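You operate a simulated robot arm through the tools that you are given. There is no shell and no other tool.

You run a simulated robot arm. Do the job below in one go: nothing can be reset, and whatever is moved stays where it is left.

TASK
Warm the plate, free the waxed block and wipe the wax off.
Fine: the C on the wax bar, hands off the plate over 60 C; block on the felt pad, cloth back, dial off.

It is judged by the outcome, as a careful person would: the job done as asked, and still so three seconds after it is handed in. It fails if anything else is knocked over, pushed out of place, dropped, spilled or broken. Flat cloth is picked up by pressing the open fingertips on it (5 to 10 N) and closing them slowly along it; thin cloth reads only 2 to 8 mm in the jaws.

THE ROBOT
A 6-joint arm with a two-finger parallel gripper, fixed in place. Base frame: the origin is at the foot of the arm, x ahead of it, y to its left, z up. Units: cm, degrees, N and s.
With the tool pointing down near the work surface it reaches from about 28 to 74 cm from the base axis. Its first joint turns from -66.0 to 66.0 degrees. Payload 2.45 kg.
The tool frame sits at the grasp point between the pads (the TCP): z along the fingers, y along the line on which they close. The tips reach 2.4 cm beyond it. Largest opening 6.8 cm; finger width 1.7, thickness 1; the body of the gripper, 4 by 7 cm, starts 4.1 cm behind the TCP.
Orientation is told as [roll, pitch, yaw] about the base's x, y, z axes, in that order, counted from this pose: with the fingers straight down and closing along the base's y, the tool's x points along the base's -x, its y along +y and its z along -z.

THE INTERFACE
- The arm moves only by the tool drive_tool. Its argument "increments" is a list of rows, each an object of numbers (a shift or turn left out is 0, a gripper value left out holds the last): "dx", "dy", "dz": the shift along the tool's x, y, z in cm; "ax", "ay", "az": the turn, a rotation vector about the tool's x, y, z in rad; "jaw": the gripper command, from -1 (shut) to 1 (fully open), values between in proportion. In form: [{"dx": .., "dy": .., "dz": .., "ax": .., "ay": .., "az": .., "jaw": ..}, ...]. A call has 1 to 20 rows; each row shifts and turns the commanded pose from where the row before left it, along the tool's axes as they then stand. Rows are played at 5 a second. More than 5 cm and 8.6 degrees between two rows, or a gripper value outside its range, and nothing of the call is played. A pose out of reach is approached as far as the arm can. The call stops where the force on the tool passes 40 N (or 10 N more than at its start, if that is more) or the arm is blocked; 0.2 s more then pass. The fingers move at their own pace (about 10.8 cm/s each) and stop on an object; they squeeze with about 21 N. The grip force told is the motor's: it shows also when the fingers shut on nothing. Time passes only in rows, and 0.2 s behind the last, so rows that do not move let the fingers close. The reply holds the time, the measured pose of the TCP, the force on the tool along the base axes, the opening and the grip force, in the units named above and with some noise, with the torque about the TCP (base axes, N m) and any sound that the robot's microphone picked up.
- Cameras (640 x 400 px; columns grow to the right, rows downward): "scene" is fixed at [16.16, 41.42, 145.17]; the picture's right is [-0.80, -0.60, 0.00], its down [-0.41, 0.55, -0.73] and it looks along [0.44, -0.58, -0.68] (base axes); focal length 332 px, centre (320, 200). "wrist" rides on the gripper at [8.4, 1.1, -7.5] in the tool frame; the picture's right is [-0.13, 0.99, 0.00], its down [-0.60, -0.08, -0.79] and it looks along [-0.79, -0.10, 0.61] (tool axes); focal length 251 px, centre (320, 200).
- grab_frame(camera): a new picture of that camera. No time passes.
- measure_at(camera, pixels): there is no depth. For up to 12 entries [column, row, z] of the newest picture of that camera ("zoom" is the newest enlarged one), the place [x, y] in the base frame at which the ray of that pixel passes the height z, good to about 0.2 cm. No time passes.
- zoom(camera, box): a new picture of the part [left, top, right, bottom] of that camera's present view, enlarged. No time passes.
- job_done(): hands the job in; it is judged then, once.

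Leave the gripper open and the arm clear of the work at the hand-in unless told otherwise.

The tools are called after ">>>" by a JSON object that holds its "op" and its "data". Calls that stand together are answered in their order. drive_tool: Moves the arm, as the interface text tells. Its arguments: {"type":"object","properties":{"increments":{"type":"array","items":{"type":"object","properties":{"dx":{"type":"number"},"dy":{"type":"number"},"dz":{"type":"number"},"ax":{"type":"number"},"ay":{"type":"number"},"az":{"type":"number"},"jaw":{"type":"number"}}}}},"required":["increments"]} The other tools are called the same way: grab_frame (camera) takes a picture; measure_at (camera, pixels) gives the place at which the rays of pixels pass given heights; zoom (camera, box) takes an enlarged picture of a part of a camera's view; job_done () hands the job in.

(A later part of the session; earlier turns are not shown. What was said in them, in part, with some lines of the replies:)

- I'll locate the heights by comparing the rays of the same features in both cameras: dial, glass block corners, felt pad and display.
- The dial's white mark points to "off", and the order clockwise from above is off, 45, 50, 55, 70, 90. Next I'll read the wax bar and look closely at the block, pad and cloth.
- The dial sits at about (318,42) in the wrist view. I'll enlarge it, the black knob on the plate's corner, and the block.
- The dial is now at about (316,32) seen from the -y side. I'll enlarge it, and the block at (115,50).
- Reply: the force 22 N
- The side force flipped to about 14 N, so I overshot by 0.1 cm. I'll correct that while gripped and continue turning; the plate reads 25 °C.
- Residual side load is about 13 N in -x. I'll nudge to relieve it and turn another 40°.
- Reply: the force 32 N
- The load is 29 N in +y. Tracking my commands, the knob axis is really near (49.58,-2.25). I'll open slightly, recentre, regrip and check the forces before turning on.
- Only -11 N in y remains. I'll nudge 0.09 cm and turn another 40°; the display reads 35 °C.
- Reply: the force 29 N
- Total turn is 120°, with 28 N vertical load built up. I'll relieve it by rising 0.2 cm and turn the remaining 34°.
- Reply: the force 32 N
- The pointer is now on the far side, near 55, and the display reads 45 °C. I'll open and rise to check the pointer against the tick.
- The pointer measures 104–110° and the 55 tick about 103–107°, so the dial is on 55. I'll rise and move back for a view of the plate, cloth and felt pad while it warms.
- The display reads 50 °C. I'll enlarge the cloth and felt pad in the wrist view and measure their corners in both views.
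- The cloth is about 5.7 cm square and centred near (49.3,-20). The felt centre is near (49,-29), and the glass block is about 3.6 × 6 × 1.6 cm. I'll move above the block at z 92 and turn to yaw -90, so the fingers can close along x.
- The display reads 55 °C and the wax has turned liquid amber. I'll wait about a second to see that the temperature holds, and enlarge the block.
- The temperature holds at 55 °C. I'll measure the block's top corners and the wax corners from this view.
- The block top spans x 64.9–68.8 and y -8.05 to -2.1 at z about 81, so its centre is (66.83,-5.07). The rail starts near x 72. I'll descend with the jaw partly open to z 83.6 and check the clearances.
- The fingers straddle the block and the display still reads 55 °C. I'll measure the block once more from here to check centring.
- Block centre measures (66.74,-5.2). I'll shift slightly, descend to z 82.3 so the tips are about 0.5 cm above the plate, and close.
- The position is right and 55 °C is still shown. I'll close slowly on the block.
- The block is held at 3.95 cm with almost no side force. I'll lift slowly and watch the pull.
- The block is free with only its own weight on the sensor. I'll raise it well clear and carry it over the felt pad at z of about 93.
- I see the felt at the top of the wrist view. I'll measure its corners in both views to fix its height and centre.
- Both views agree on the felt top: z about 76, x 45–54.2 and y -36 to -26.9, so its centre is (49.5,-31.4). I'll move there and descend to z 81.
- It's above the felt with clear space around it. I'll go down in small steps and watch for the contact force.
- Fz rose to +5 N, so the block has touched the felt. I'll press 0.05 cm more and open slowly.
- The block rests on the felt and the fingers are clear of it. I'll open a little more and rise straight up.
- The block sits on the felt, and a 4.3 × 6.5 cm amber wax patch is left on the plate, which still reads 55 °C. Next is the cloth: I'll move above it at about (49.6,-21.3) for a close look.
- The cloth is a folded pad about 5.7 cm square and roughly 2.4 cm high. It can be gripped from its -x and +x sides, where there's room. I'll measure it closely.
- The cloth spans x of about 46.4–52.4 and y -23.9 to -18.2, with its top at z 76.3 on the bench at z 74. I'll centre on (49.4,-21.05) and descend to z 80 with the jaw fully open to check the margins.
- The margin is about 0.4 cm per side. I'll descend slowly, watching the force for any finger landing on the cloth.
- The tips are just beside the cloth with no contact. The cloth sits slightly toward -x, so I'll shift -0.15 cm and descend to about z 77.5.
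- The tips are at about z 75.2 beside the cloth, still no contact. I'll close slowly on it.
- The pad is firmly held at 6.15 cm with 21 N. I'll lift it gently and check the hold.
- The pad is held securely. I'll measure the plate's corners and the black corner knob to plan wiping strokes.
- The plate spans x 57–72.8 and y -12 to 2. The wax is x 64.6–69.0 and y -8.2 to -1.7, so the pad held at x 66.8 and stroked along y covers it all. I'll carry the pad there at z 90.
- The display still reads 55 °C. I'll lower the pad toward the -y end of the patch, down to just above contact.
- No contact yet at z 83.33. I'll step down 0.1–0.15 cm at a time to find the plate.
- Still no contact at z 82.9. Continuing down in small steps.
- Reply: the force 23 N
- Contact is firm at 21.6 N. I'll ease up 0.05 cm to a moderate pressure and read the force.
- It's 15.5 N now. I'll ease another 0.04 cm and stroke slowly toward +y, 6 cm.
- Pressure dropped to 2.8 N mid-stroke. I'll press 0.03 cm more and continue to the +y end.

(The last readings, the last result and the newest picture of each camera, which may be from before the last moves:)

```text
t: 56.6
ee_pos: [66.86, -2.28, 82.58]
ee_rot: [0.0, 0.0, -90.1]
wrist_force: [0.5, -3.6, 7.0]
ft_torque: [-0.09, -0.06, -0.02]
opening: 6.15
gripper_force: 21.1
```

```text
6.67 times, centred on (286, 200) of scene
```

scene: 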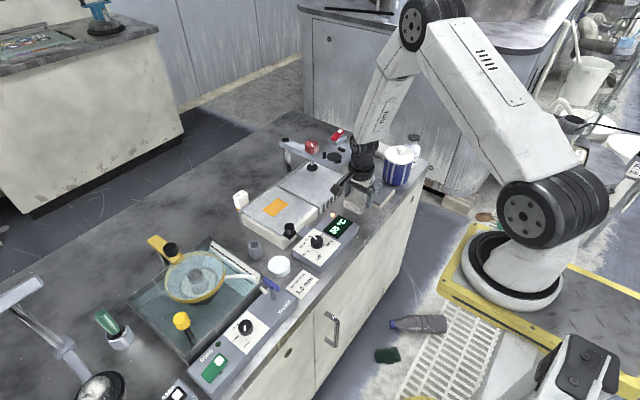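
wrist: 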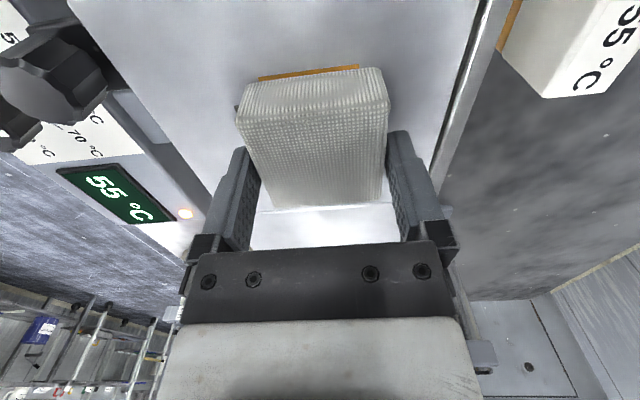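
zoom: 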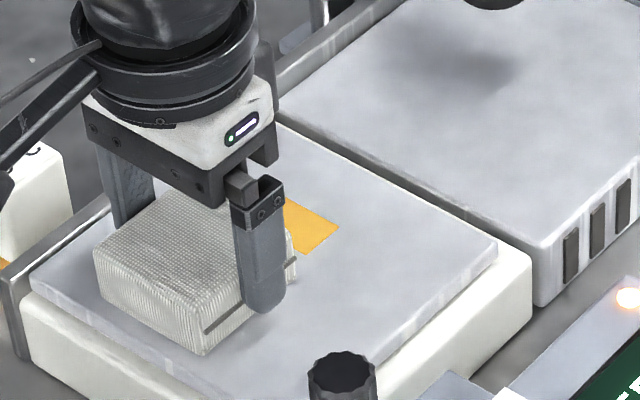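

Wax still shows on the -y side, at about (315,225) in the zoom, after one light pass. I'll press slightly more and stroke back toward -y.

>>> {"op": "drive_tool", "data": {"increments": [{"dz": 0.03}, {"dx": -0.5}, {"dx": -0.6}, {"dx": -0.6}, {"dx": -0.6}, {"dx": -0.6}, {"dx": -0.6}, {"dx": -0.6}, {"dx": -0.6}, {"dx": -0.6}, {"dx": -0.5}, {"dx": -0.4}, {}]}}

>>> {"op": "zoom", "data": {"camera": "scene", "box": [246, 170, 326, 230]}}

```text
t: 59.4
ee_pos: [66.84, -8.52, 82.68]
ee_rot: [0.0, -0.1, -90.0]
wrist_force: [-4.3, 0.5, 13.4]
ft_torque: [0.01, 0.12, 0.0]
opening: 6.1
gripper_force: 21.2
```

```text
6.67 times, centred on (286, 200) of scene
```

zoom: 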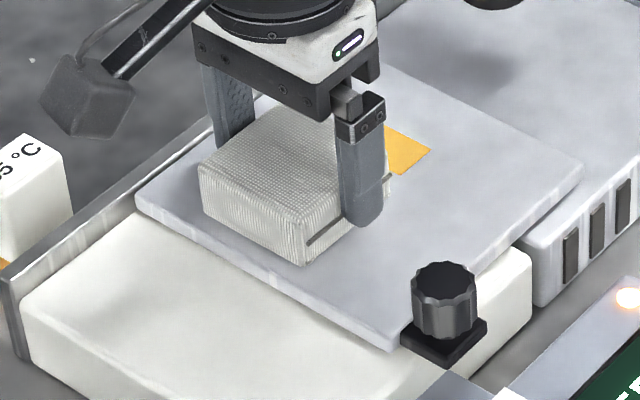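

The stroke back dragged the plate itself: its left corner moved from about (30,290) to (135,205) in this zoom. It's a loose plate, so I must put it back. I'll stop and measure the shift before doing anything else.

>>> {"op": "zoom", "data": {"camera": "scene", "box": [230, 160, 358, 250]}}

>>> {"op": "grab_frame", "data": {"camera": "wrist"}}

>>> {"op": "measure_at", "data": {"camera": "scene", "pixels": [[258.3, 200.75, 79.3], [325.3, 194.75, 79.3], [296.5, 222.5, 79.3], [242.4, 212, 79.3], [317.8, 207, 79.3]]}}

```text
4.44 times, centred on (294, 205) of scene
```

zoom: 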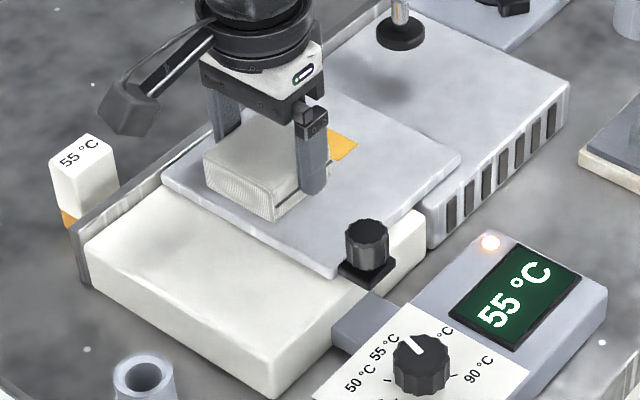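

```text
taken
```

wrist: 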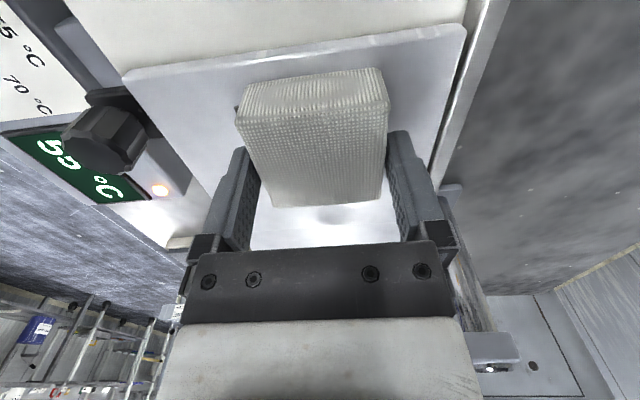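

```text
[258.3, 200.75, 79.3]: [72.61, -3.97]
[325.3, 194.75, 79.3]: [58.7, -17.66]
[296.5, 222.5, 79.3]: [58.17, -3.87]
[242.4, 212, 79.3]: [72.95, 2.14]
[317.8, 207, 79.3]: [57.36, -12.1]
```

The plate slid about 6.1 cm toward -y together with the pad. Since firm pressure grips it through the pad, I'll press a little more and drag it back toward +y, 3 cm first, then check.

>>> {"op": "drive_tool", "data": {"increments": [{"dz": 0.03}, {"dx": 0.3}, {"dx": 0.4}, {"dx": 0.4}, {"dx": 0.4}, {"dx": 0.5}, {"dx": 0.5}, {"dx": 0.5}, {}]}}

>>> {"op": "zoom", "data": {"camera": "scene", "box": [246, 170, 326, 230]}}

>>> {"op": "measure_at", "data": {"camera": "scene", "pixels": [[312.6, 207, 79.3], [282.4, 236.4, 79.3]]}}

```text
t: 61.4
ee_pos: [67.07, -5.54, 82.58]
ee_rot: [0.0, 0.0, -90.0]
wrist_force: [3.8, -1.0, 14.6]
ft_torque: [-0.01, -0.06, 0.02]
opening: 6.14
gripper_force: 21.0
```

```text
6.67 times, centred on (286, 200) of scene
```

zoom: 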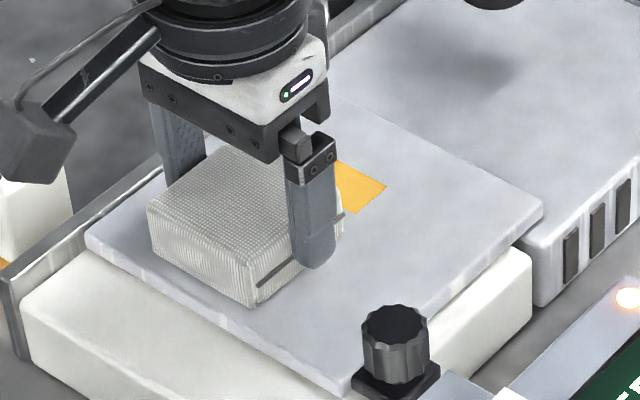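

```text
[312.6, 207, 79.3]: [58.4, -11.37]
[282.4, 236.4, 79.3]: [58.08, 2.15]
```

It's coming back with the pad. I'll drag another 2.6 cm and check.

>>> {"op": "drive_tool", "data": {"increments": [{"dx": 0.4}, {"dx": 0.5}, {"dx": 0.5}, {"dx": 0.5}, {"dx": 0.4}, {"dx": 0.3}, {}]}}

>>> {"op": "zoom", "data": {"camera": "scene", "box": [246, 170, 326, 230]}}

```text
t: 63.0
ee_pos: [66.97, -2.87, 82.61]
ee_rot: [0.0, 0.0, -90.0]
wrist_force: [-0.3, -1.0, 19.5]
ft_torque: [-0.03, -0.07, 0.01]
opening: 6.12
gripper_force: 21.3
```

```text
6.67 times, centred on (286, 200) of scene
```

zoom: 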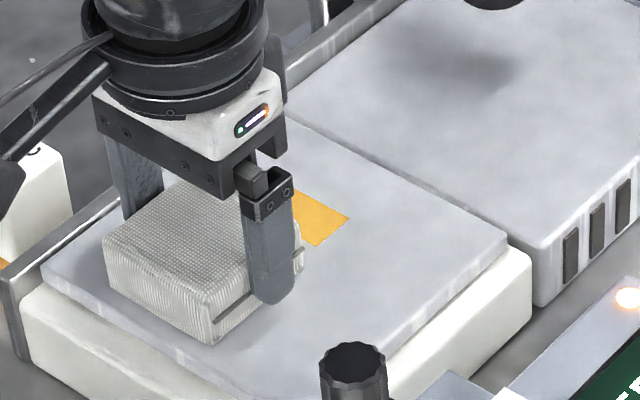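

About 0.62 cm remains, comparing the corners and the black knob with the earlier picture. I'll drag that last bit.

>>> {"op": "drive_tool", "data": {"increments": [{"dx": 0.22}, {"dx": 0.2}, {"dx": 0.2}, {}]}}

>>> {"op": "zoom", "data": {"camera": "scene", "box": [246, 170, 326, 230]}}

```text
t: 64.0
ee_pos: [66.91, -2.2, 82.62]
ee_rot: [0.2, 0.0, -90.1]
wrist_force: [7.0, -0.7, 13.0]
ft_torque: [0.0, -0.15, 0.02]
opening: 6.15
gripper_force: 20.6
```

```text
6.67 times, centred on (286, 200) of scene
```

zoom: 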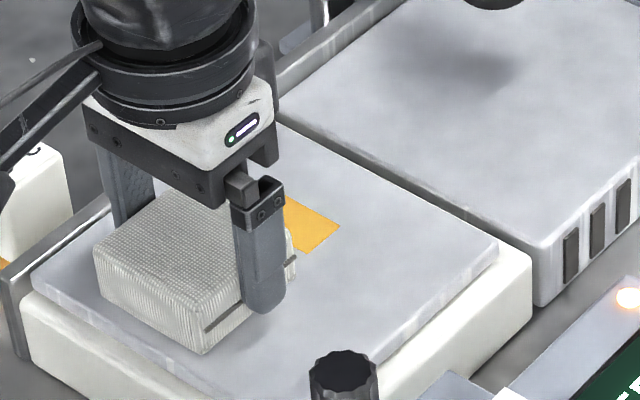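

The plate is back where it was: right corner (498,243) and knob (343,370), as before. I'll lift the pad and see how much wax is left.

>>> {"op": "drive_tool", "data": {"increments": [{"dz": -0.3}, {"dz": -1}, {"dz": -3}, {"dx": 2, "dz": -2}, {"dx": 3}, {}]}}

>>> {"op": "zoom", "data": {"camera": "scene", "box": [230, 170, 358, 250]}}

>>> {"op": "grab_frame", "data": {"camera": "wrist"}}

```text
t: 65.4
ee_pos: [66.69, 2.79, 88.77]
ee_rot: [0.0, -0.1, -90.0]
wrist_force: [-0.9, -0.4, -0.1]
ft_torque: [0.0, -0.05, 0.0]
opening: 6.13
gripper_force: 21.2
```

```text
5.00 times, centred on (294, 210) of scene
```

zoom: 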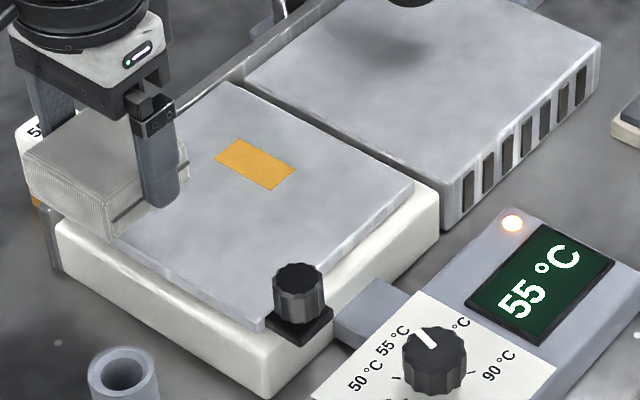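

```text
taken
```

wrist: 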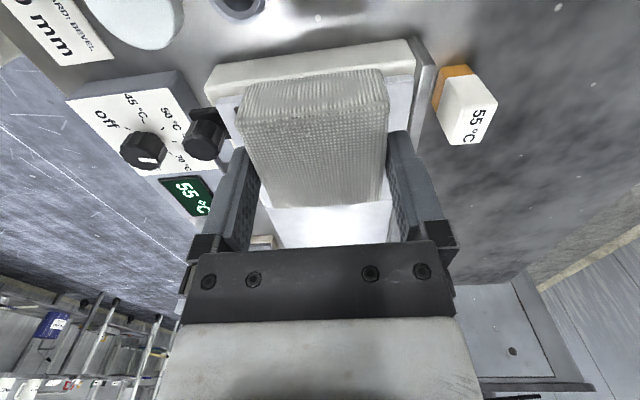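

The +y half of the wax is wiped off, but the -y part remains. I'll measure what's left.

>>> {"op": "measure_at", "data": {"camera": "scene", "pixels": [[277.6, 197.6, 79.4], [289.2, 203.6, 79.4], [285, 208, 79.4], [273, 201.6, 79.4], [242.4, 212, 79.3], [312.4, 207, 79.3]]}}

>>> {"op": "zoom", "data": {"camera": "scene", "box": [254, 185, 302, 220]}}

```text
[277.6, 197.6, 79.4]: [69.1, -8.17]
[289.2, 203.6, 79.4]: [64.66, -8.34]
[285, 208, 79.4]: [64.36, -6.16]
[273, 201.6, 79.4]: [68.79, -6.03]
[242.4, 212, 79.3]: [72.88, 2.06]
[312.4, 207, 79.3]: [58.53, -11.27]
```

```text
11.43 times, centred on (278, 202) of scene
```

zoom: 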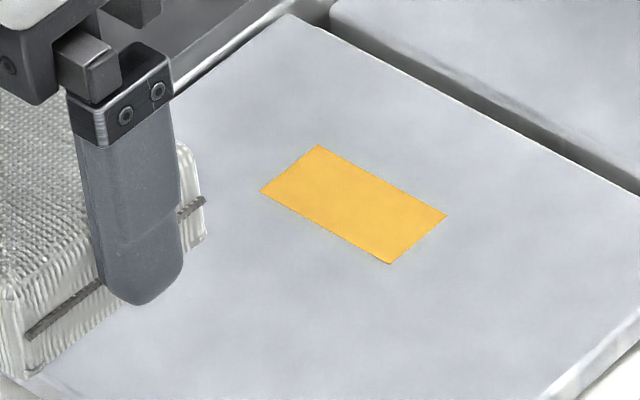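

The remaining strip is y -8.25 to -6.1, and the plate is in its original place. I'll come over the strip again, find light contact of about 5 N so the plate won't be dragged, and use short strokes toward +y.

>>> {"op": "drive_tool", "data": {"increments": [{"dx": -3.7}, {"dx": -3.7}, {"dx": -3.6}, {"dz": 3}, {"dz": 2}, {"dz": 1}, {"dz": 0.12}, {}]}}

>>> {"op": "zoom", "data": {"camera": "scene", "box": [246, 170, 326, 230]}}

```text
t: 67.2
ee_pos: [66.96, -8.35, 82.58]
ee_rot: [0.1, 0.0, -90.1]
wrist_force: [-1.3, 0.2, 3.5]
ft_torque: [0.01, 0.01, -0.01]
opening: 6.11
gripper_force: 20.7
```

```text
6.67 times, centred on (286, 200) of scene
```

zoom: 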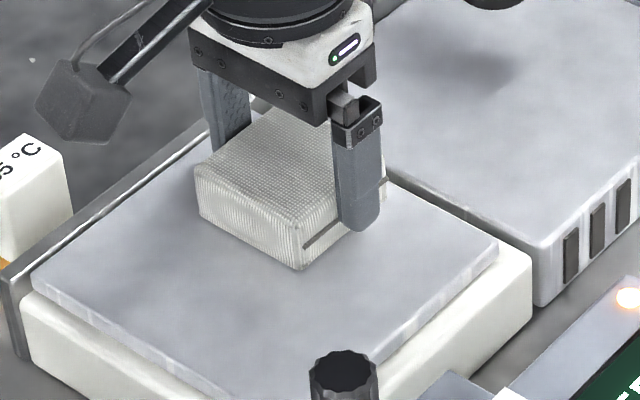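

Contact is at 3.5 N. I'll press 0.02 cm more and stroke +y by 3.5 cm.

>>> {"op": "drive_tool", "data": {"increments": [{"dz": 0.02}, {"dx": 0.3}, {"dx": 0.5}, {"dx": 0.5}, {"dx": 0.5}, {"dx": 0.5}, {"dx": 0.5}, {"dx": 0.5}, {}]}}

>>> {"op": "zoom", "data": {"camera": "scene", "box": [246, 170, 326, 230]}}

```text
t: 69.2
ee_pos: [66.78, -4.91, 82.63]
ee_rot: [-0.1, 0.0, -90.0]
wrist_force: [0.0, -0.9, -0.3]
ft_torque: [-0.01, -0.01, -0.01]
opening: 6.13
gripper_force: 20.7
```

```text
6.67 times, centred on (286, 200) of scene
```

zoom: 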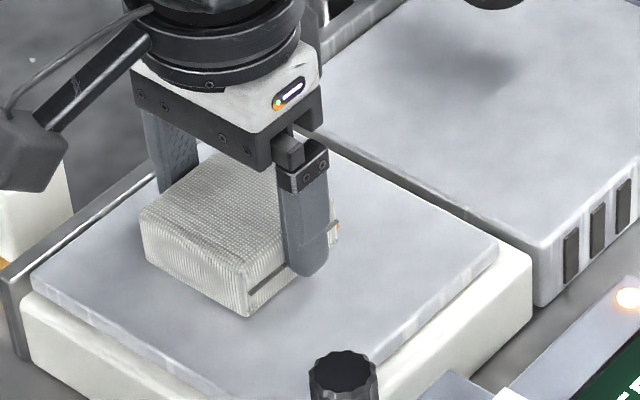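

Contact was lost along the way because the surface falls slightly toward +y, and an orange edge shows at (337,228). I'll lift, go back, and stroke again while lowering slightly along the stroke.

>>> {"op": "drive_tool", "data": {"increments": [{"dz": -0.6}, {"dx": -1.8}, {"dx": -1.8}, {"dz": 0.4}, {"dz": 0.2}, {}]}}

```text
t: 70.6
ee_pos: [66.98, -8.53, 82.67]
ee_rot: [0.0, 0.0, -90.0]
wrist_force: [-0.4, 0.0, -1.5]
ft_torque: [0.01, 0.0, 0.02]
opening: 6.11
gripper_force: 21.8
```

No contact yet. I'll step down gently.

>>> {"op": "drive_tool", "data": {"increments": [{"dz": 0.04}, {}, {}]}}

```text
t: 71.4
ee_pos: [66.77, -8.68, 82.63]
ee_rot: [0.0, 0.0, -90.0]
wrist_force: [0.5, 0.5, -0.7]
ft_torque: [0.0, 0.01, 0.02]
opening: 6.12
gripper_force: 20.8
```

>>> {"op": "drive_tool", "data": {"increments": [{"dz": 0.03}, {}, {}]}}

```text
t: 72.2
ee_pos: [66.9, -8.59, 82.52]
ee_rot: [-0.1, -0.1, -89.9]
wrist_force: [0.6, 0.0, -1.4]
ft_torque: [0.0, -0.01, 0.0]
opening: 6.1
gripper_force: 20.8
```

>>> {"op": "drive_tool", "data": {"increments": [{"dz": 0.03}, {}, {"dz": 0.02}, {}]}}

```text
t: 73.2
ee_pos: [66.96, -8.61, 82.51]
ee_rot: [0.0, -0.1, -90.0]
wrist_force: [-0.2, 0.1, -0.8]
ft_torque: [0.01, 0.0, 0.0]
opening: 6.14
gripper_force: 21.4
```

>>> {"op": "drive_tool", "data": {"increments": [{"dz": 0.03}, {}, {"dz": 0.02}, {}]}}

```text
t: 74.2
ee_pos: [66.98, -8.61, 82.55]
ee_rot: [0.0, 0.0, -89.9]
wrist_force: [-2.5, 0.5, 4.1]
ft_torque: [0.03, 0.08, -0.01]
opening: 6.13
gripper_force: 20.9
```

Contact reads 4.1 N. I'll add a touch and stroke +y, lowering slightly along the way.

>>> {"op": "drive_tool", "data": {"increments": [{"dz": 0.02}, {"dx": 0.4, "dz": 0.005}, {"dx": 0.4, "dz": 0.005}, {"dx": 0.4, "dz": 0.005}, {"dx": 0.4, "dz": 0.005}, {}]}}

>>> {"op": "zoom", "data": {"camera": "scene", "box": [246, 170, 326, 230]}}

```text
t: 75.6
ee_pos: [66.96, -7.02, 82.44]
ee_rot: [0.1, 0.0, -90.0]
wrist_force: [-3.1, -6.1, 14.6]
ft_torque: [-0.13, 0.23, 0.05]
opening: 6.12
gripper_force: 21.0
```

```text
6.67 times, centred on (286, 200) of scene
```

zoom: 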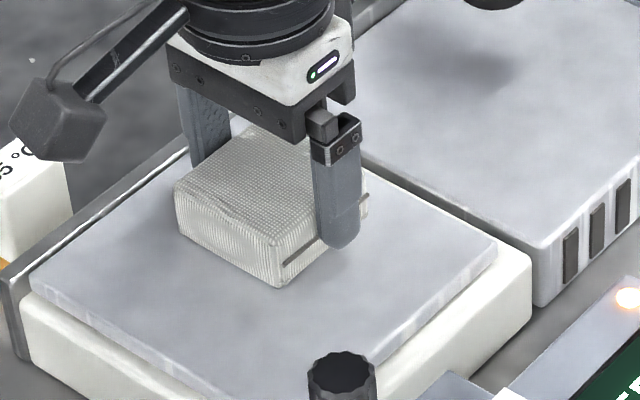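

Pressure is 14.6 N and the plate hasn't moved. I'll ease up slightly and continue the stroke to about y -4.5.

>>> {"op": "drive_tool", "data": {"increments": [{"dz": -0.03}, {"dx": 0.4}, {"dx": 0.4}, {"dx": 0.4}, {"dx": 0.4}, {"dx": 0.4}, {"dx": 0.4}, {}]}}

>>> {"op": "zoom", "data": {"camera": "scene", "box": [246, 170, 326, 230]}}

```text
t: 77.4
ee_pos: [66.77, -4.67, 82.59]
ee_rot: [0.0, 0.0, -89.8]
wrist_force: [0.8, -5.1, 13.8]
ft_torque: [-0.08, -0.15, -0.06]
opening: 6.14
gripper_force: 21.2
```

```text
6.67 times, centred on (286, 200) of scene
```

zoom: 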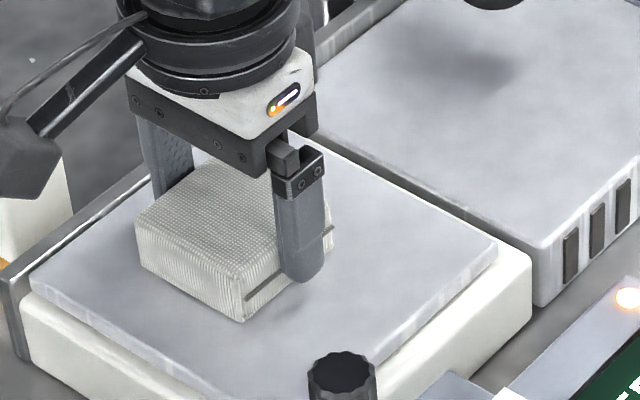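

No wax shows behind the pad and the plate hasn't moved. I'll lift and move aside to check the plate.

>>> {"op": "drive_tool", "data": {"increments": [{"dz": -0.3}, {"dz": -1.5}, {"dz": -4}, {"dx": 3.5}, {"dx": 3.5}, {}]}}

>>> {"op": "zoom", "data": {"camera": "scene", "box": [230, 170, 358, 250]}}

>>> {"op": "zoom", "data": {"camera": "scene", "box": [254, 185, 302, 220]}}

```text
t: 78.8
ee_pos: [66.53, 2.5, 88.38]
ee_rot: [-0.1, 0.1, -90.0]
wrist_force: [0.4, -0.5, -0.1]
ft_torque: [0.01, -0.03, 0.03]
opening: 6.11
gripper_force: 20.9
```

```text
5.00 times, centred on (294, 210) of scene
```

zoom: 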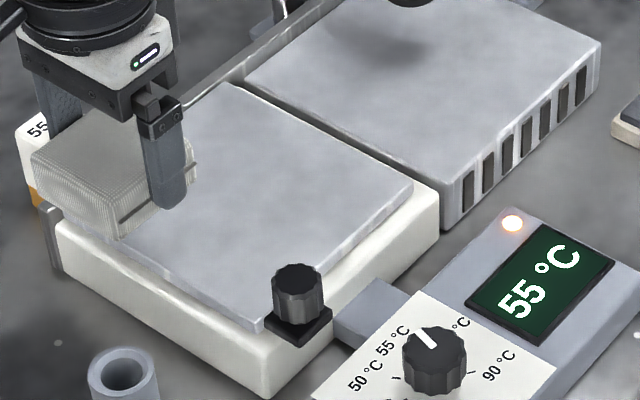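

```text
11.43 times, centred on (278, 202) of scene
```

zoom: 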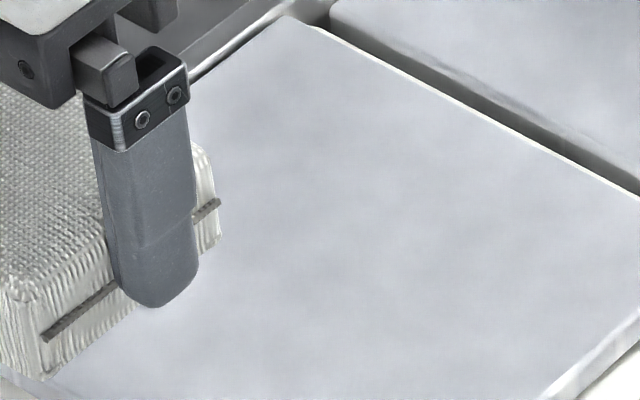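

All wax is gone. I'll compare the plate's position with the first picture using the identical zoom box.

>>> {"op": "zoom", "data": {"camera": "scene", "box": [250, 180, 314, 220]}}

>>> {"op": "zoom", "data": {"camera": "scene", "box": [280, 215, 344, 255]}}

```text
10.00 times, centred on (282, 200) of scene
```

zoom: 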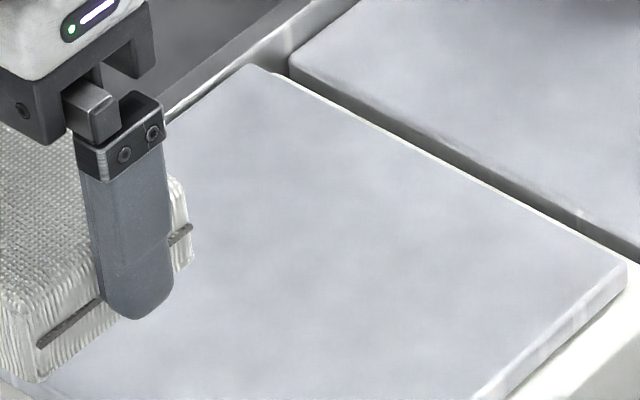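

```text
10.00 times, centred on (312, 235) of scene
```

zoom: 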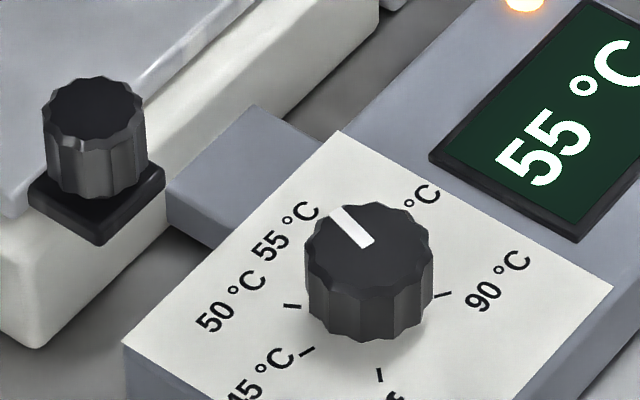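

The plate and its knob coincide with the first picture. Now I'll check how the pad sits in the jaws before returning it.

>>> {"op": "grab_frame", "data": {"camera": "wrist"}}

>>> {"op": "zoom", "data": {"camera": "wrist", "box": [220, 50, 412, 210]}}

```text
taken
```

wrist: 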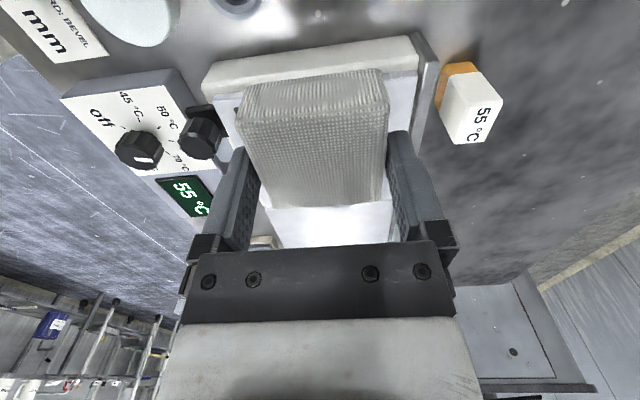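

```text
2.50 times, centred on (316, 130) of wrist
```

zoom: 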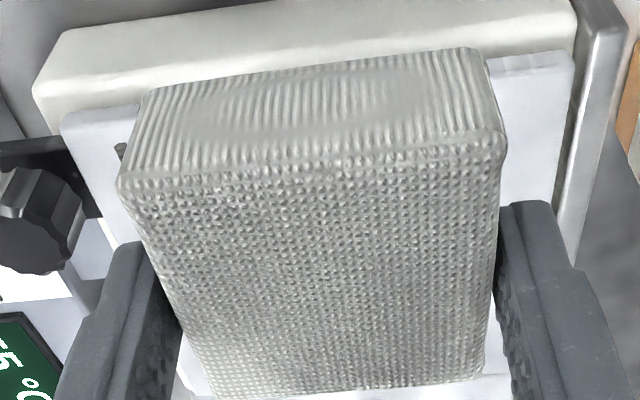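

The pad sits in the jaws as before. I'll carry it back at z 90 to exactly above where it was picked up.

>>> {"op": "drive_tool", "data": {"increments": [{"dz": -2}, {"dx": -3.33, "dy": -2.507}, {"dx": -3.33, "dy": -2.507}, {"dx": -3.33, "dy": -2.507}, {"dx": -3.33, "dy": -2.507}, {"dx": -3.33, "dy": -2.507}, {"dx": -3.33, "dy": -2.507}, {"dx": -3.34, "dy": -2.507}, {"dz": 4}, {"dz": 4}, {"dz": 2}, {}]}}

>>> {"op": "grab_frame", "data": {"camera": "wrist"}}

>>> {"op": "zoom", "data": {"camera": "scene", "box": [324, 180, 388, 230]}}

```text
t: 81.4
ee_pos: [49.28, -20.83, 80.25]
ee_rot: [-0.1, 0.0, -90.0]
wrist_force: [0.2, 0.2, -0.1]
ft_torque: [-0.02, -0.01, -0.02]
opening: 6.12
gripper_force: 20.9
```

```text
taken
```

wrist: 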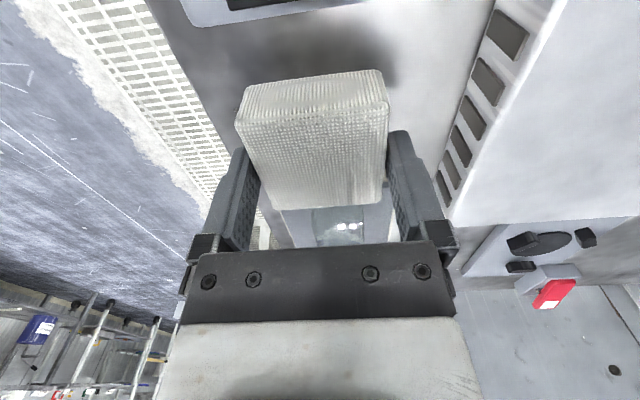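

```text
8.00 times, centred on (356, 205) of scene
```

zoom: 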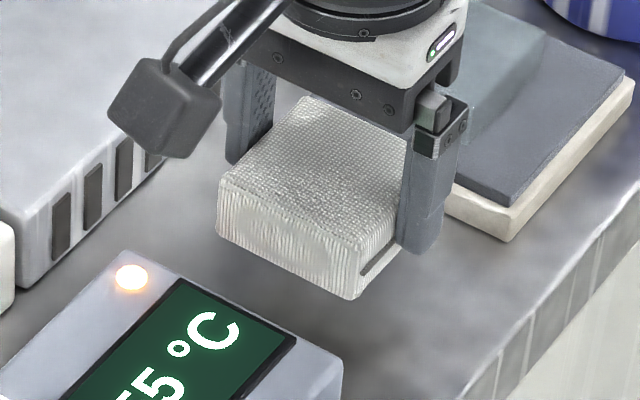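

It's above its place with no contact. I'll descend to near the bench and then in small steps until contact.

>>> {"op": "drive_tool", "data": {"increments": [{"dz": 1.2}, {"dz": 0.9}, {"dz": 0.5}, {"dz": 0.15}, {}]}}

```text
t: 82.6
ee_pos: [49.16, -20.85, 77.4]
ee_rot: [0.0, -0.1, -90.0]
wrist_force: [-0.2, -0.1, -0.3]
ft_torque: [0.02, -0.03, 0.02]
opening: 6.13
gripper_force: 20.6
```

>>> {"op": "drive_tool", "data": {"increments": [{"dz": 0.08}, {}, {"dz": 0.07}, {}]}}

```text
t: 83.6
ee_pos: [49.23, -20.95, 77.4]
ee_rot: [0.0, 0.1, -90.0]
wrist_force: [0.0, 0.1, 0.4]
ft_torque: [0.02, -0.02, 0.0]
opening: 6.15
gripper_force: 21.0
```

>>> {"op": "drive_tool", "data": {"increments": [{"dz": 0.06}, {}, {}]}}

```text
t: 84.4
ee_pos: [49.32, -20.74, 77.34]
ee_rot: [0.0, 0.0, -90.0]
wrist_force: [0.9, 0.5, 0.4]
ft_torque: [0.05, -0.04, 0.01]
opening: 6.1
gripper_force: 20.8
```

>>> {"op": "drive_tool", "data": {"increments": [{"dz": 0.06}, {}, {"dz": 0.04}, {}]}}

>>> {"op": "zoom", "data": {"camera": "scene", "box": [324, 180, 388, 230]}}

```text
t: 85.4
ee_pos: [49.43, -20.73, 77.27]
ee_rot: [0.1, -0.1, -90.0]
wrist_force: [-2.6, 0.7, 20.2]
ft_torque: [0.18, 0.14, -0.01]
opening: 6.13
gripper_force: 21.1
```

```text
8.00 times, centred on (356, 205) of scene
```

zoom: 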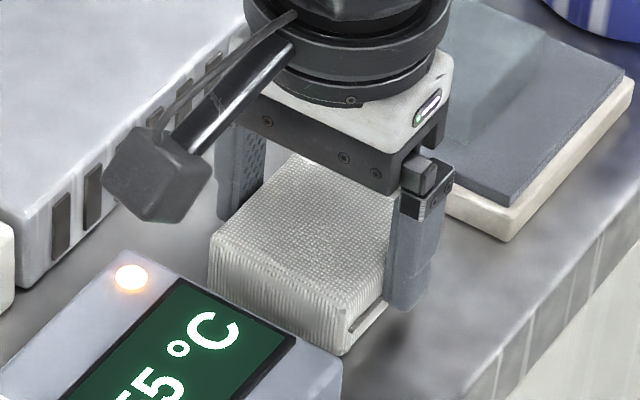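

It's in contact but about 0.25 cm off in +x and 0.1 cm in +y from the first picture. I'll lift slightly, correct, set it down lightly and release.

>>> {"op": "drive_tool", "data": {"increments": [{"dz": -0.3}, {"dx": -0.1, "dy": -0.22}, {"dz": 0.15}, {"dz": 0.1}, {}]}}

>>> {"op": "zoom", "data": {"camera": "scene", "box": [324, 180, 388, 230]}}

```text
t: 86.6
ee_pos: [49.01, -20.91, 77.38]
ee_rot: [0.0, 0.0, -90.1]
wrist_force: [-8.6, 6.6, 24.9]
ft_torque: [0.14, 0.22, 0.03]
opening: 6.12
gripper_force: 21.1
```

```text
8.00 times, centred on (356, 205) of scene
```

zoom: 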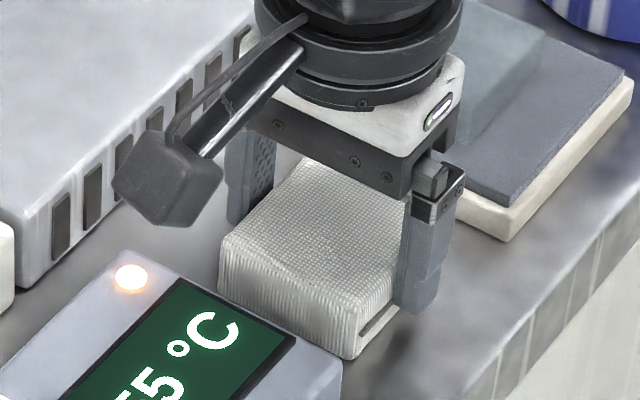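

It's within about 0.15 cm of the original spot now. I'll ease the pressure and check once more before opening.

>>> {"op": "drive_tool", "data": {"increments": [{"dz": -0.1}, {}]}}

>>> {"op": "zoom", "data": {"camera": "scene", "box": [324, 180, 388, 230]}}

```text
t: 87.2
ee_pos: [49.08, -21.01, 77.36]
ee_rot: [0.0, 0.0, -90.0]
wrist_force: [-2.5, -0.2, 3.2]
ft_torque: [0.0, 0.14, -0.04]
opening: 6.13
gripper_force: 21.0
```

```text
8.00 times, centred on (356, 205) of scene
```

zoom: 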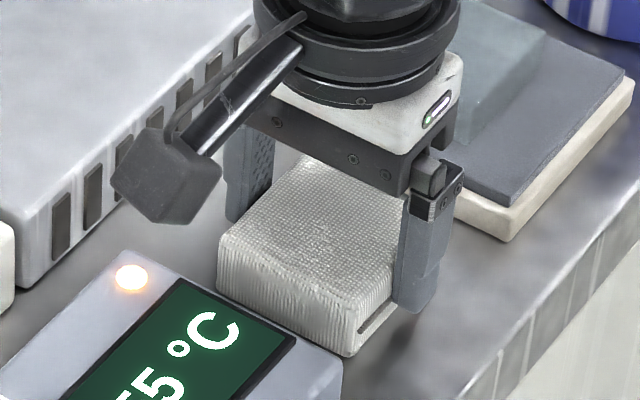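

It now matches the original corners at (217,238) and (350,356), with 3 N contact. I'll open and rise straight up.

>>> {"op": "drive_tool", "data": {"increments": [{"jaw": 0.7}, {"jaw": 0.85}, {"jaw": 1}, {"dz": -0.5}, {"dz": -1}, {"dz": -3}, {"dz": -4}, {"dz": -4}, {}]}}

>>> {"op": "grab_frame", "data": {"camera": "scene"}}

>>> {"op": "zoom", "data": {"camera": "scene", "box": [324, 180, 388, 230]}}

```text
t: 89.2
ee_pos: [49.19, -21.12, 89.8]
ee_rot: [0.0, 0.1, -90.0]
wrist_force: [0.6, 0.1, -0.2]
ft_torque: [-0.04, -0.02, -0.02]
opening: 6.81
gripper_force: 0.1
```

```text
taken
```

scene: 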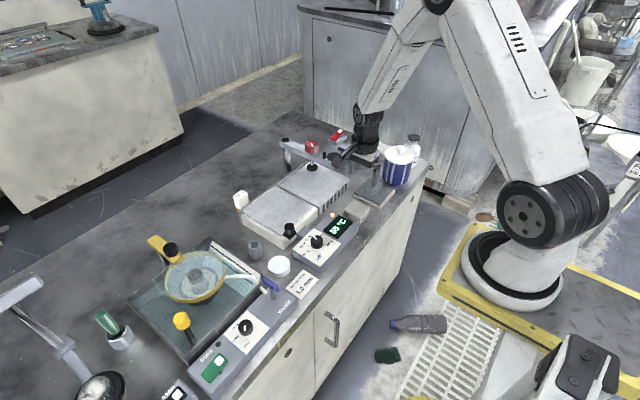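

```text
8.00 times, centred on (356, 205) of scene
```

zoom: 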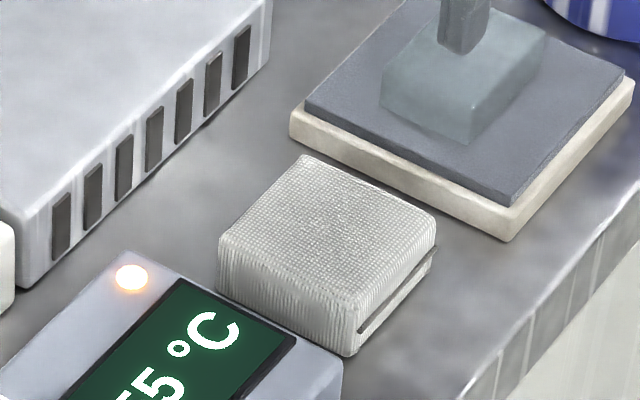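

The cloth is back in its original place. Now the dial: I'll move above it and turn to yaw -71, the same angle at which I released it.

>>> {"op": "drive_tool", "data": {"increments": [{"dx": 3.762, "dy": 0.138}, {"dx": 3.762, "dy": 0.138}, {"dx": 3.762, "dy": 0.138}, {"dx": 3.762, "dy": 0.138}, {"dx": 3.762, "dy": 0.138}, {"az": -0.1105}, {"az": -0.1105}, {"az": -0.1105}, {"dz": 3}, {"dz": 2}, {}]}}

>>> {"op": "grab_frame", "data": {"camera": "wrist"}}

>>> {"op": "zoom", "data": {"camera": "scene", "box": [272, 200, 368, 260]}}

```text
t: 91.6
ee_pos: [49.9, -2.13, 84.97]
ee_rot: [0.0, 0.0, -70.7]
wrist_force: [-0.4, -0.2, 0.0]
ft_torque: [0.03, 0.01, 0.03]
opening: 6.81
gripper_force: 0.1
```

```text
taken
```

wrist: 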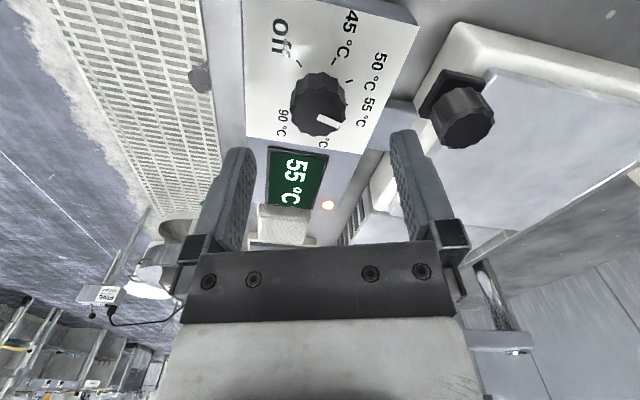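

```text
6.67 times, centred on (320, 230) of scene
```

zoom: 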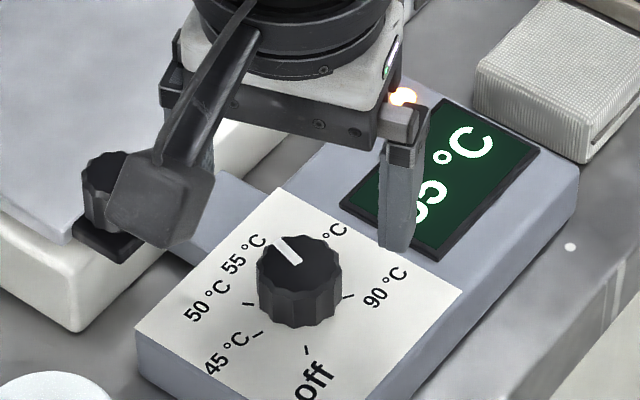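

The knob is between the fingers, about 0.12 cm off along the closing line. I'll correct it, descend to z of about 80.5 and close gently.

>>> {"op": "drive_tool", "data": {"increments": [{"dy": -0.12, "dz": 1.5}, {"dz": 1.5}, {"dz": 1.0}, {"dz": 0.5}, {"jaw": 0.2}, {"jaw": 0.0}, {"jaw": -0.1}, {}]}}

>>> {"op": "zoom", "data": {"camera": "scene", "box": [272, 200, 368, 260]}}

```text
t: 93.4
ee_pos: [49.65, -2.29, 80.34]
ee_rot: [0.1, 0.0, -71.1]
wrist_force: [3.9, 1.1, -0.9]
ft_torque: [-0.04, -0.06, 0.0]
opening: 3.41
gripper_force: 2.9
```

```text
6.67 times, centred on (320, 230) of scene
```

zoom: 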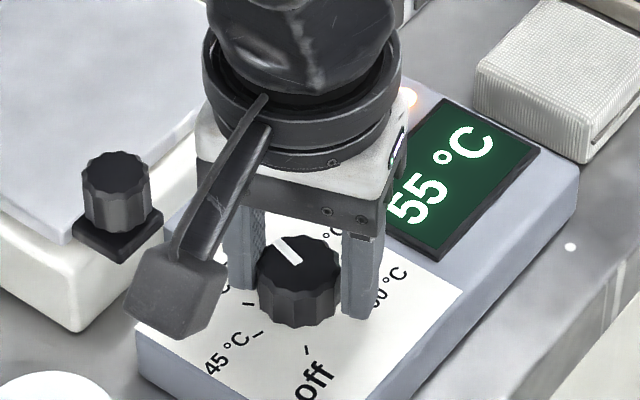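

One finger touches with 4 N, so I'll shift 0.12 cm toward it and close fully.

>>> {"op": "drive_tool", "data": {"increments": [{"dy": 0.12}, {"jaw": -0.5}, {"jaw": -1}, {}]}}

```text
t: 94.4
ee_pos: [49.77, -2.25, 80.52]
ee_rot: [0.1, 0.0, -71.1]
wrist_force: [9.0, 3.0, -1.6]
ft_torque: [-0.04, -0.07, -0.02]
opening: 3.09
gripper_force: 44.1
```

Side force is about 9.5 N. I'll nudge 0.07 cm more and start turning counter-clockwise, 40° first.

>>> {"op": "drive_tool", "data": {"increments": [{"dy": 0.07}, {"az": -0.14}, {"az": -0.14}, {"az": -0.14}, {"az": -0.14}, {"az": -0.14}, {}]}}

>>> {"op": "zoom", "data": {"camera": "scene", "box": [272, 200, 368, 260]}}

```text
t: 96.0
ee_pos: [49.83, -2.16, 80.41]
ee_rot: [0.0, 0.0, -30.8]
wrist_force: [-2.7, -5.0, 24.7]
ft_torque: [-0.07, 0.11, -0.02]
opening: 3.1
gripper_force: 45.0
```

```text
6.67 times, centred on (320, 230) of scene
```

zoom: 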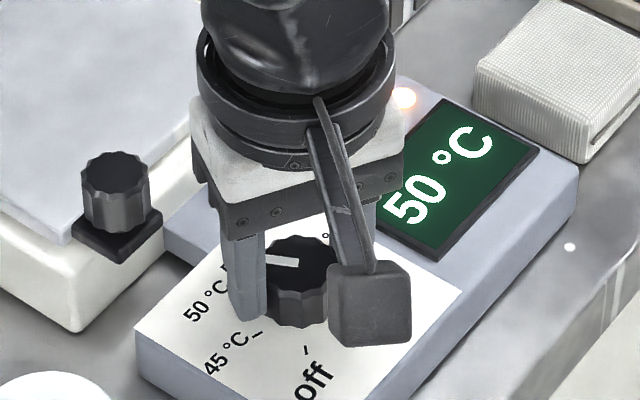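

It's turning well, with only vertical load of 25 N. I'll relieve that and turn another 40°.

>>> {"op": "drive_tool", "data": {"increments": [{"dz": -0.15}, {"az": -0.14}, {"az": -0.14}, {"az": -0.14}, {"az": -0.14}, {"az": -0.14}, {}]}}

>>> {"op": "zoom", "data": {"camera": "scene", "box": [272, 200, 368, 260]}}

```text
t: 97.6
ee_pos: [49.79, -2.22, 80.43]
ee_rot: [0.0, 0.3, 9.2]
wrist_force: [3.4, -3.3, -32.9]
ft_torque: [-0.09, -0.08, 0.02]
opening: 3.04
gripper_force: 44.3
```

```text
6.67 times, centred on (320, 230) of scene
```

zoom: 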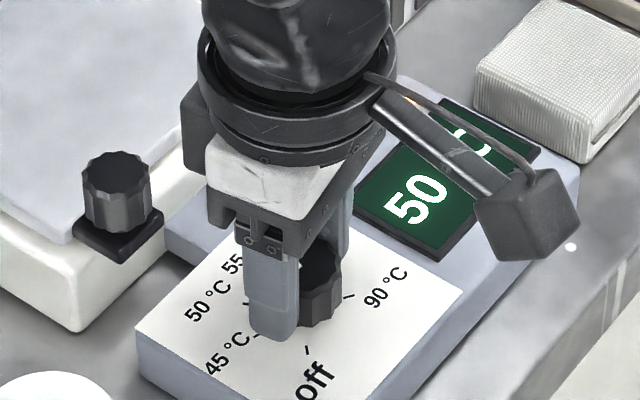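

The vertical load flipped to -33 N. I'll lower 0.08 cm and turn another 40°.

>>> {"op": "drive_tool", "data": {"increments": [{"dz": 0.09}, {"az": -0.14}, {"az": -0.14}, {"az": -0.14}, {"az": -0.14}, {"az": -0.14}, {}]}}

>>> {"op": "zoom", "data": {"camera": "scene", "box": [272, 200, 368, 260]}}

```text
t: 99.2
ee_pos: [49.83, -2.19, 80.46]
ee_rot: [-0.1, 0.1, 49.4]
wrist_force: [-9.3, 5.6, -12.3]
ft_torque: [0.68, -0.8, 0.02]
opening: 3.08
gripper_force: 44.7
```

```text
6.67 times, centred on (320, 230) of scene
```

zoom: 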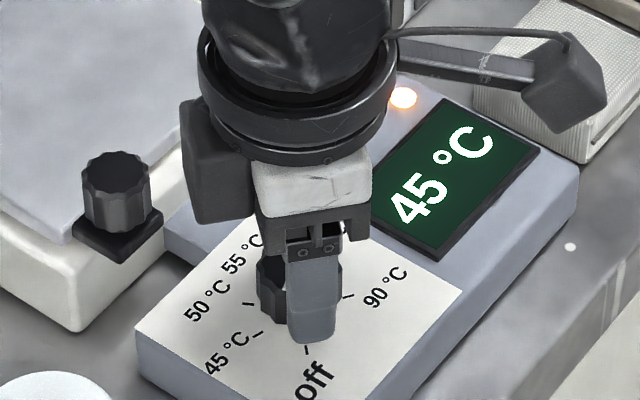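

120° is undone and the lamp is still lit. I'll turn the remaining 34° to off.

>>> {"op": "drive_tool", "data": {"increments": [{"az": -0.147}, {"az": -0.147}, {"az": -0.147}, {"az": -0.147}, {}]}}

>>> {"op": "grab_frame", "data": {"camera": "wrist"}}

>>> {"op": "zoom", "data": {"camera": "scene", "box": [272, 200, 368, 260]}}

```text
t: 100.4
ee_pos: [49.87, -2.27, 80.44]
ee_rot: [-0.1, 0.0, 83.0]
wrist_force: [-6.5, 0.9, 1.4]
ft_torque: [0.42, 0.58, -0.71]
opening: 3.12
gripper_force: 44.6
```

```text
taken
```

wrist: 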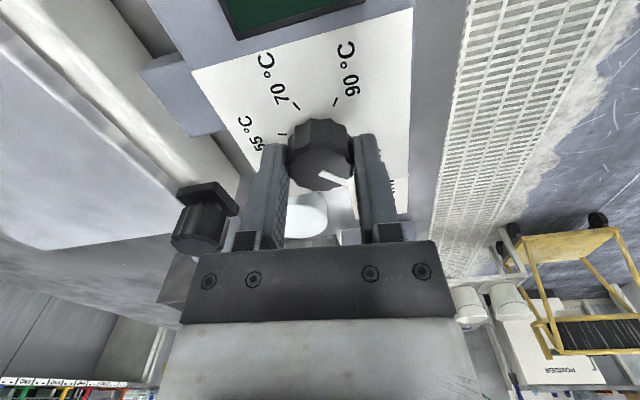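

```text
6.67 times, centred on (320, 230) of scene
```

zoom: 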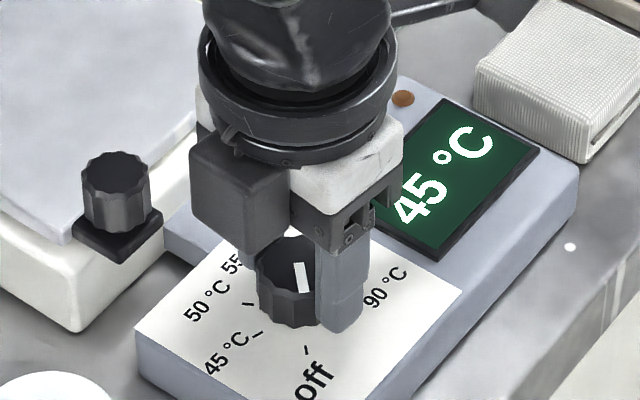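

The lamp is off and a torque of 0.7 N·m shows the dial is at its off stop. I'll open and rise to check the pointer.

>>> {"op": "drive_tool", "data": {"increments": [{"jaw": 0.1}, {"jaw": 0.6}, {"dz": -1.5, "jaw": 1}, {"dz": -3.5}, {"dz": -4}, {"dz": -4}, {}]}}

>>> {"op": "zoom", "data": {"camera": "scene", "box": [280, 215, 344, 255]}}

>>> {"op": "zoom", "data": {"camera": "wrist", "box": [220, 0, 412, 120]}}

```text
t: 102.0
ee_pos: [49.84, -2.2, 93.62]
ee_rot: [0.0, -0.1, 83.0]
wrist_force: [0.8, -1.0, -0.4]
ft_torque: [0.02, -0.01, -0.02]
opening: 6.79
gripper_force: 0.1
```

```text
10.00 times, centred on (312, 235) of scene
```

zoom: 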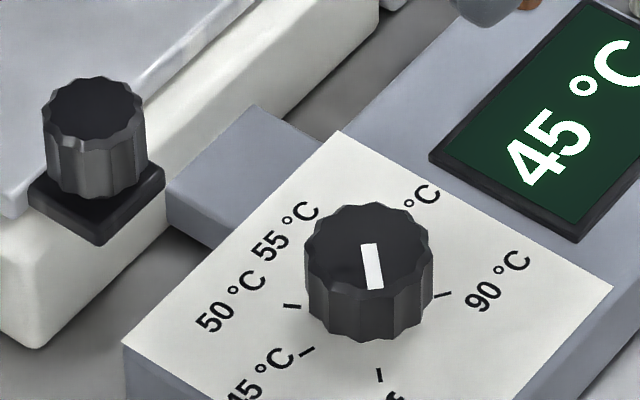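

```text
3.33 times, centred on (316, 60) of wrist
```

zoom: 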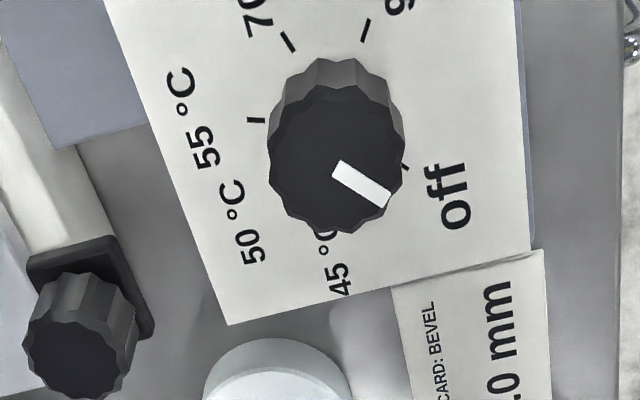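

The pointer matches its original off position and the lamp is out. I'll raise the arm clear of the work and take final pictures.

>>> {"op": "drive_tool", "data": {"increments": [{"dz": -4}, {"dz": -4}, {"dz": -4}, {"dz": -4}, {"az": 0.145}, {"az": 0.145}, {"az": 0.145}, {"az": 0.145}, {"az": 0.145}, {"az": 0.145}, {"az": 0.145}, {"az": 0.145}, {"az": 0.145}, {"az": 0.145}, {"dx": 3}, {"dx": 3}, {}]}}

>>> {"op": "grab_frame", "data": {"camera": "scene"}}

>>> {"op": "grab_frame", "data": {"camera": "wrist"}}

>>> {"op": "zoom", "data": {"camera": "scene", "box": [220, 160, 412, 260]}}

>>> {"op": "zoom", "data": {"camera": "wrist", "box": [60, 0, 420, 220]}}

```text
t: 105.6
ee_pos: [43.73, -2.23, 109.47]
ee_rot: [0.0, 0.0, 0.0]
wrist_force: [1.1, -0.1, -0.3]
ft_torque: [-0.02, 0.02, -0.01]
opening: 6.77
gripper_force: 0.1
```

```text
taken
```

scene: 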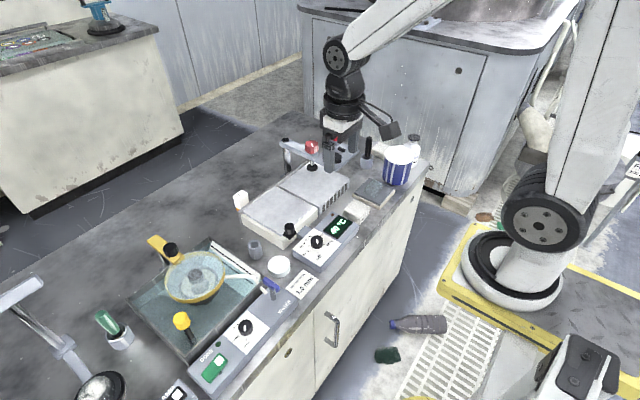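

```text
taken
```

wrist: 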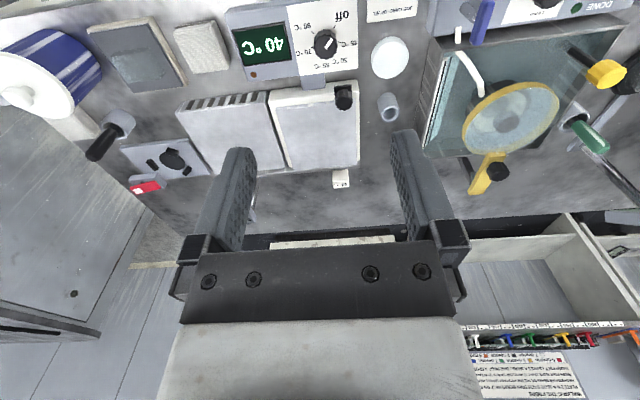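

```text
3.33 times, centred on (316, 210) of scene
```

zoom: 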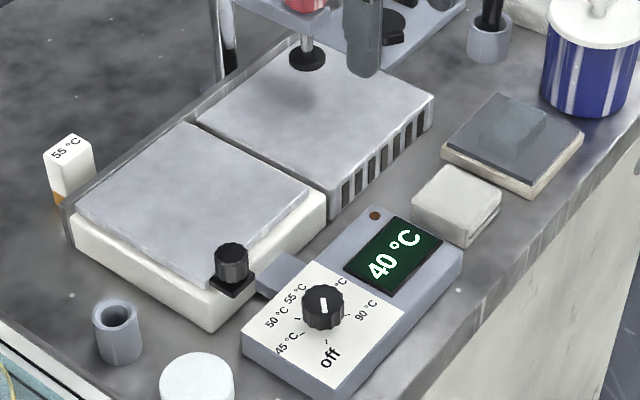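

```text
1.78 times, centred on (240, 110) of wrist
```

zoom: 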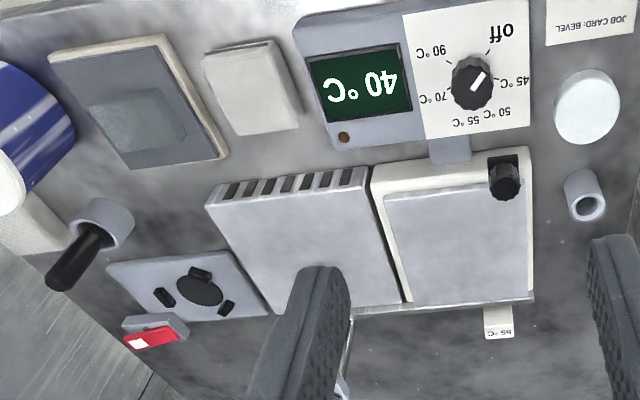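

The plate is cooling (40 °C) and the dial is off. I'll take a last close look at the bare plate and at the block on the felt.

>>> {"op": "zoom", "data": {"camera": "scene", "box": [236, 180, 332, 240]}}

>>> {"op": "zoom", "data": {"camera": "scene", "box": [334, 170, 414, 230]}}

>>> {"op": "zoom", "data": {"camera": "wrist", "box": [80, 10, 240, 110]}}

```text
6.67 times, centred on (284, 210) of scene
```

zoom: 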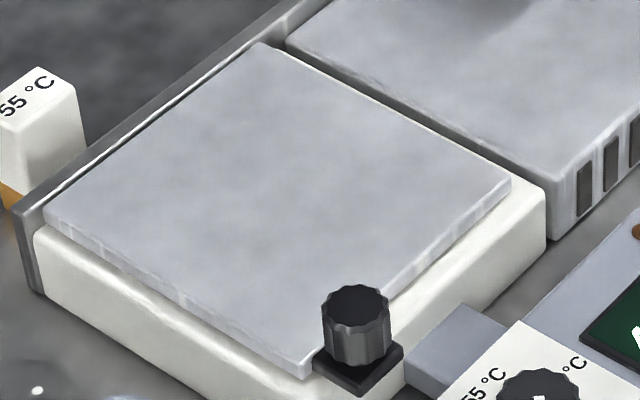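

```text
6.67 times, centred on (374, 200) of scene
```

zoom: 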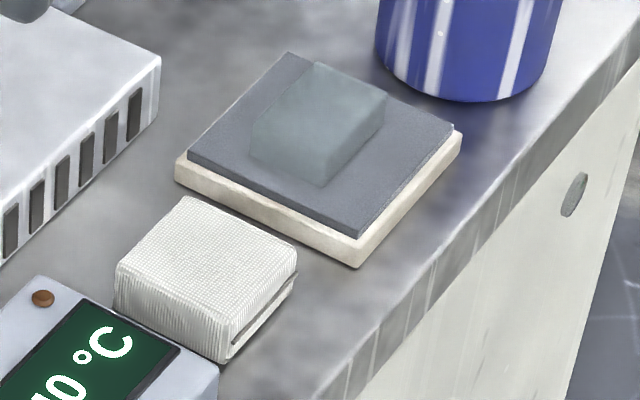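

```text
4.00 times, centred on (160, 60) of wrist
```

zoom: 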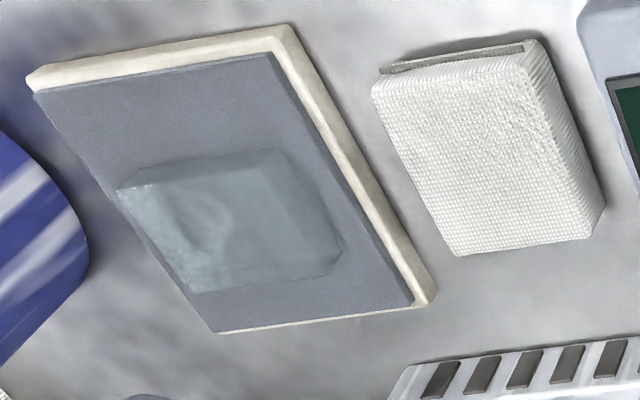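

The plate is bare and in its place, and the clear block lies on the felt. The cloth is back, the dial is off, and the gripper is open and clear. I'll hand in the job.

>>> {"op": "job_done", "data": {}}

```text
The job is handed in.
```

The job is handed in, but one wiping stroke went wrong on the way: I pressed too hard and dragged the loose plate about 6 cm toward -y. I dragged it back straight away. In the same zoomed picture, its edges and black knob now line up with where they started.

- **Heat:** I set the dial to 55 °C, as marked on the wax bar. The display read 55 °C at most and never reached 60 °C.
- **Block:** The wax melted and the block lifted off freely. It now lies on the felt pad, with no wax visible on it.
- **Wax:** The first passes left a strip at the -y end. I wiped that off with lighter strokes, and the plate looks bare.
- **Cloth:** It is back where it was, to within about 0.1 cm.
- **Dial:** It is back at off, the lamp is out, and the plate had cooled to 40 °C in the last pictures.

The gripper is open, and the arm is raised clear of the bench.
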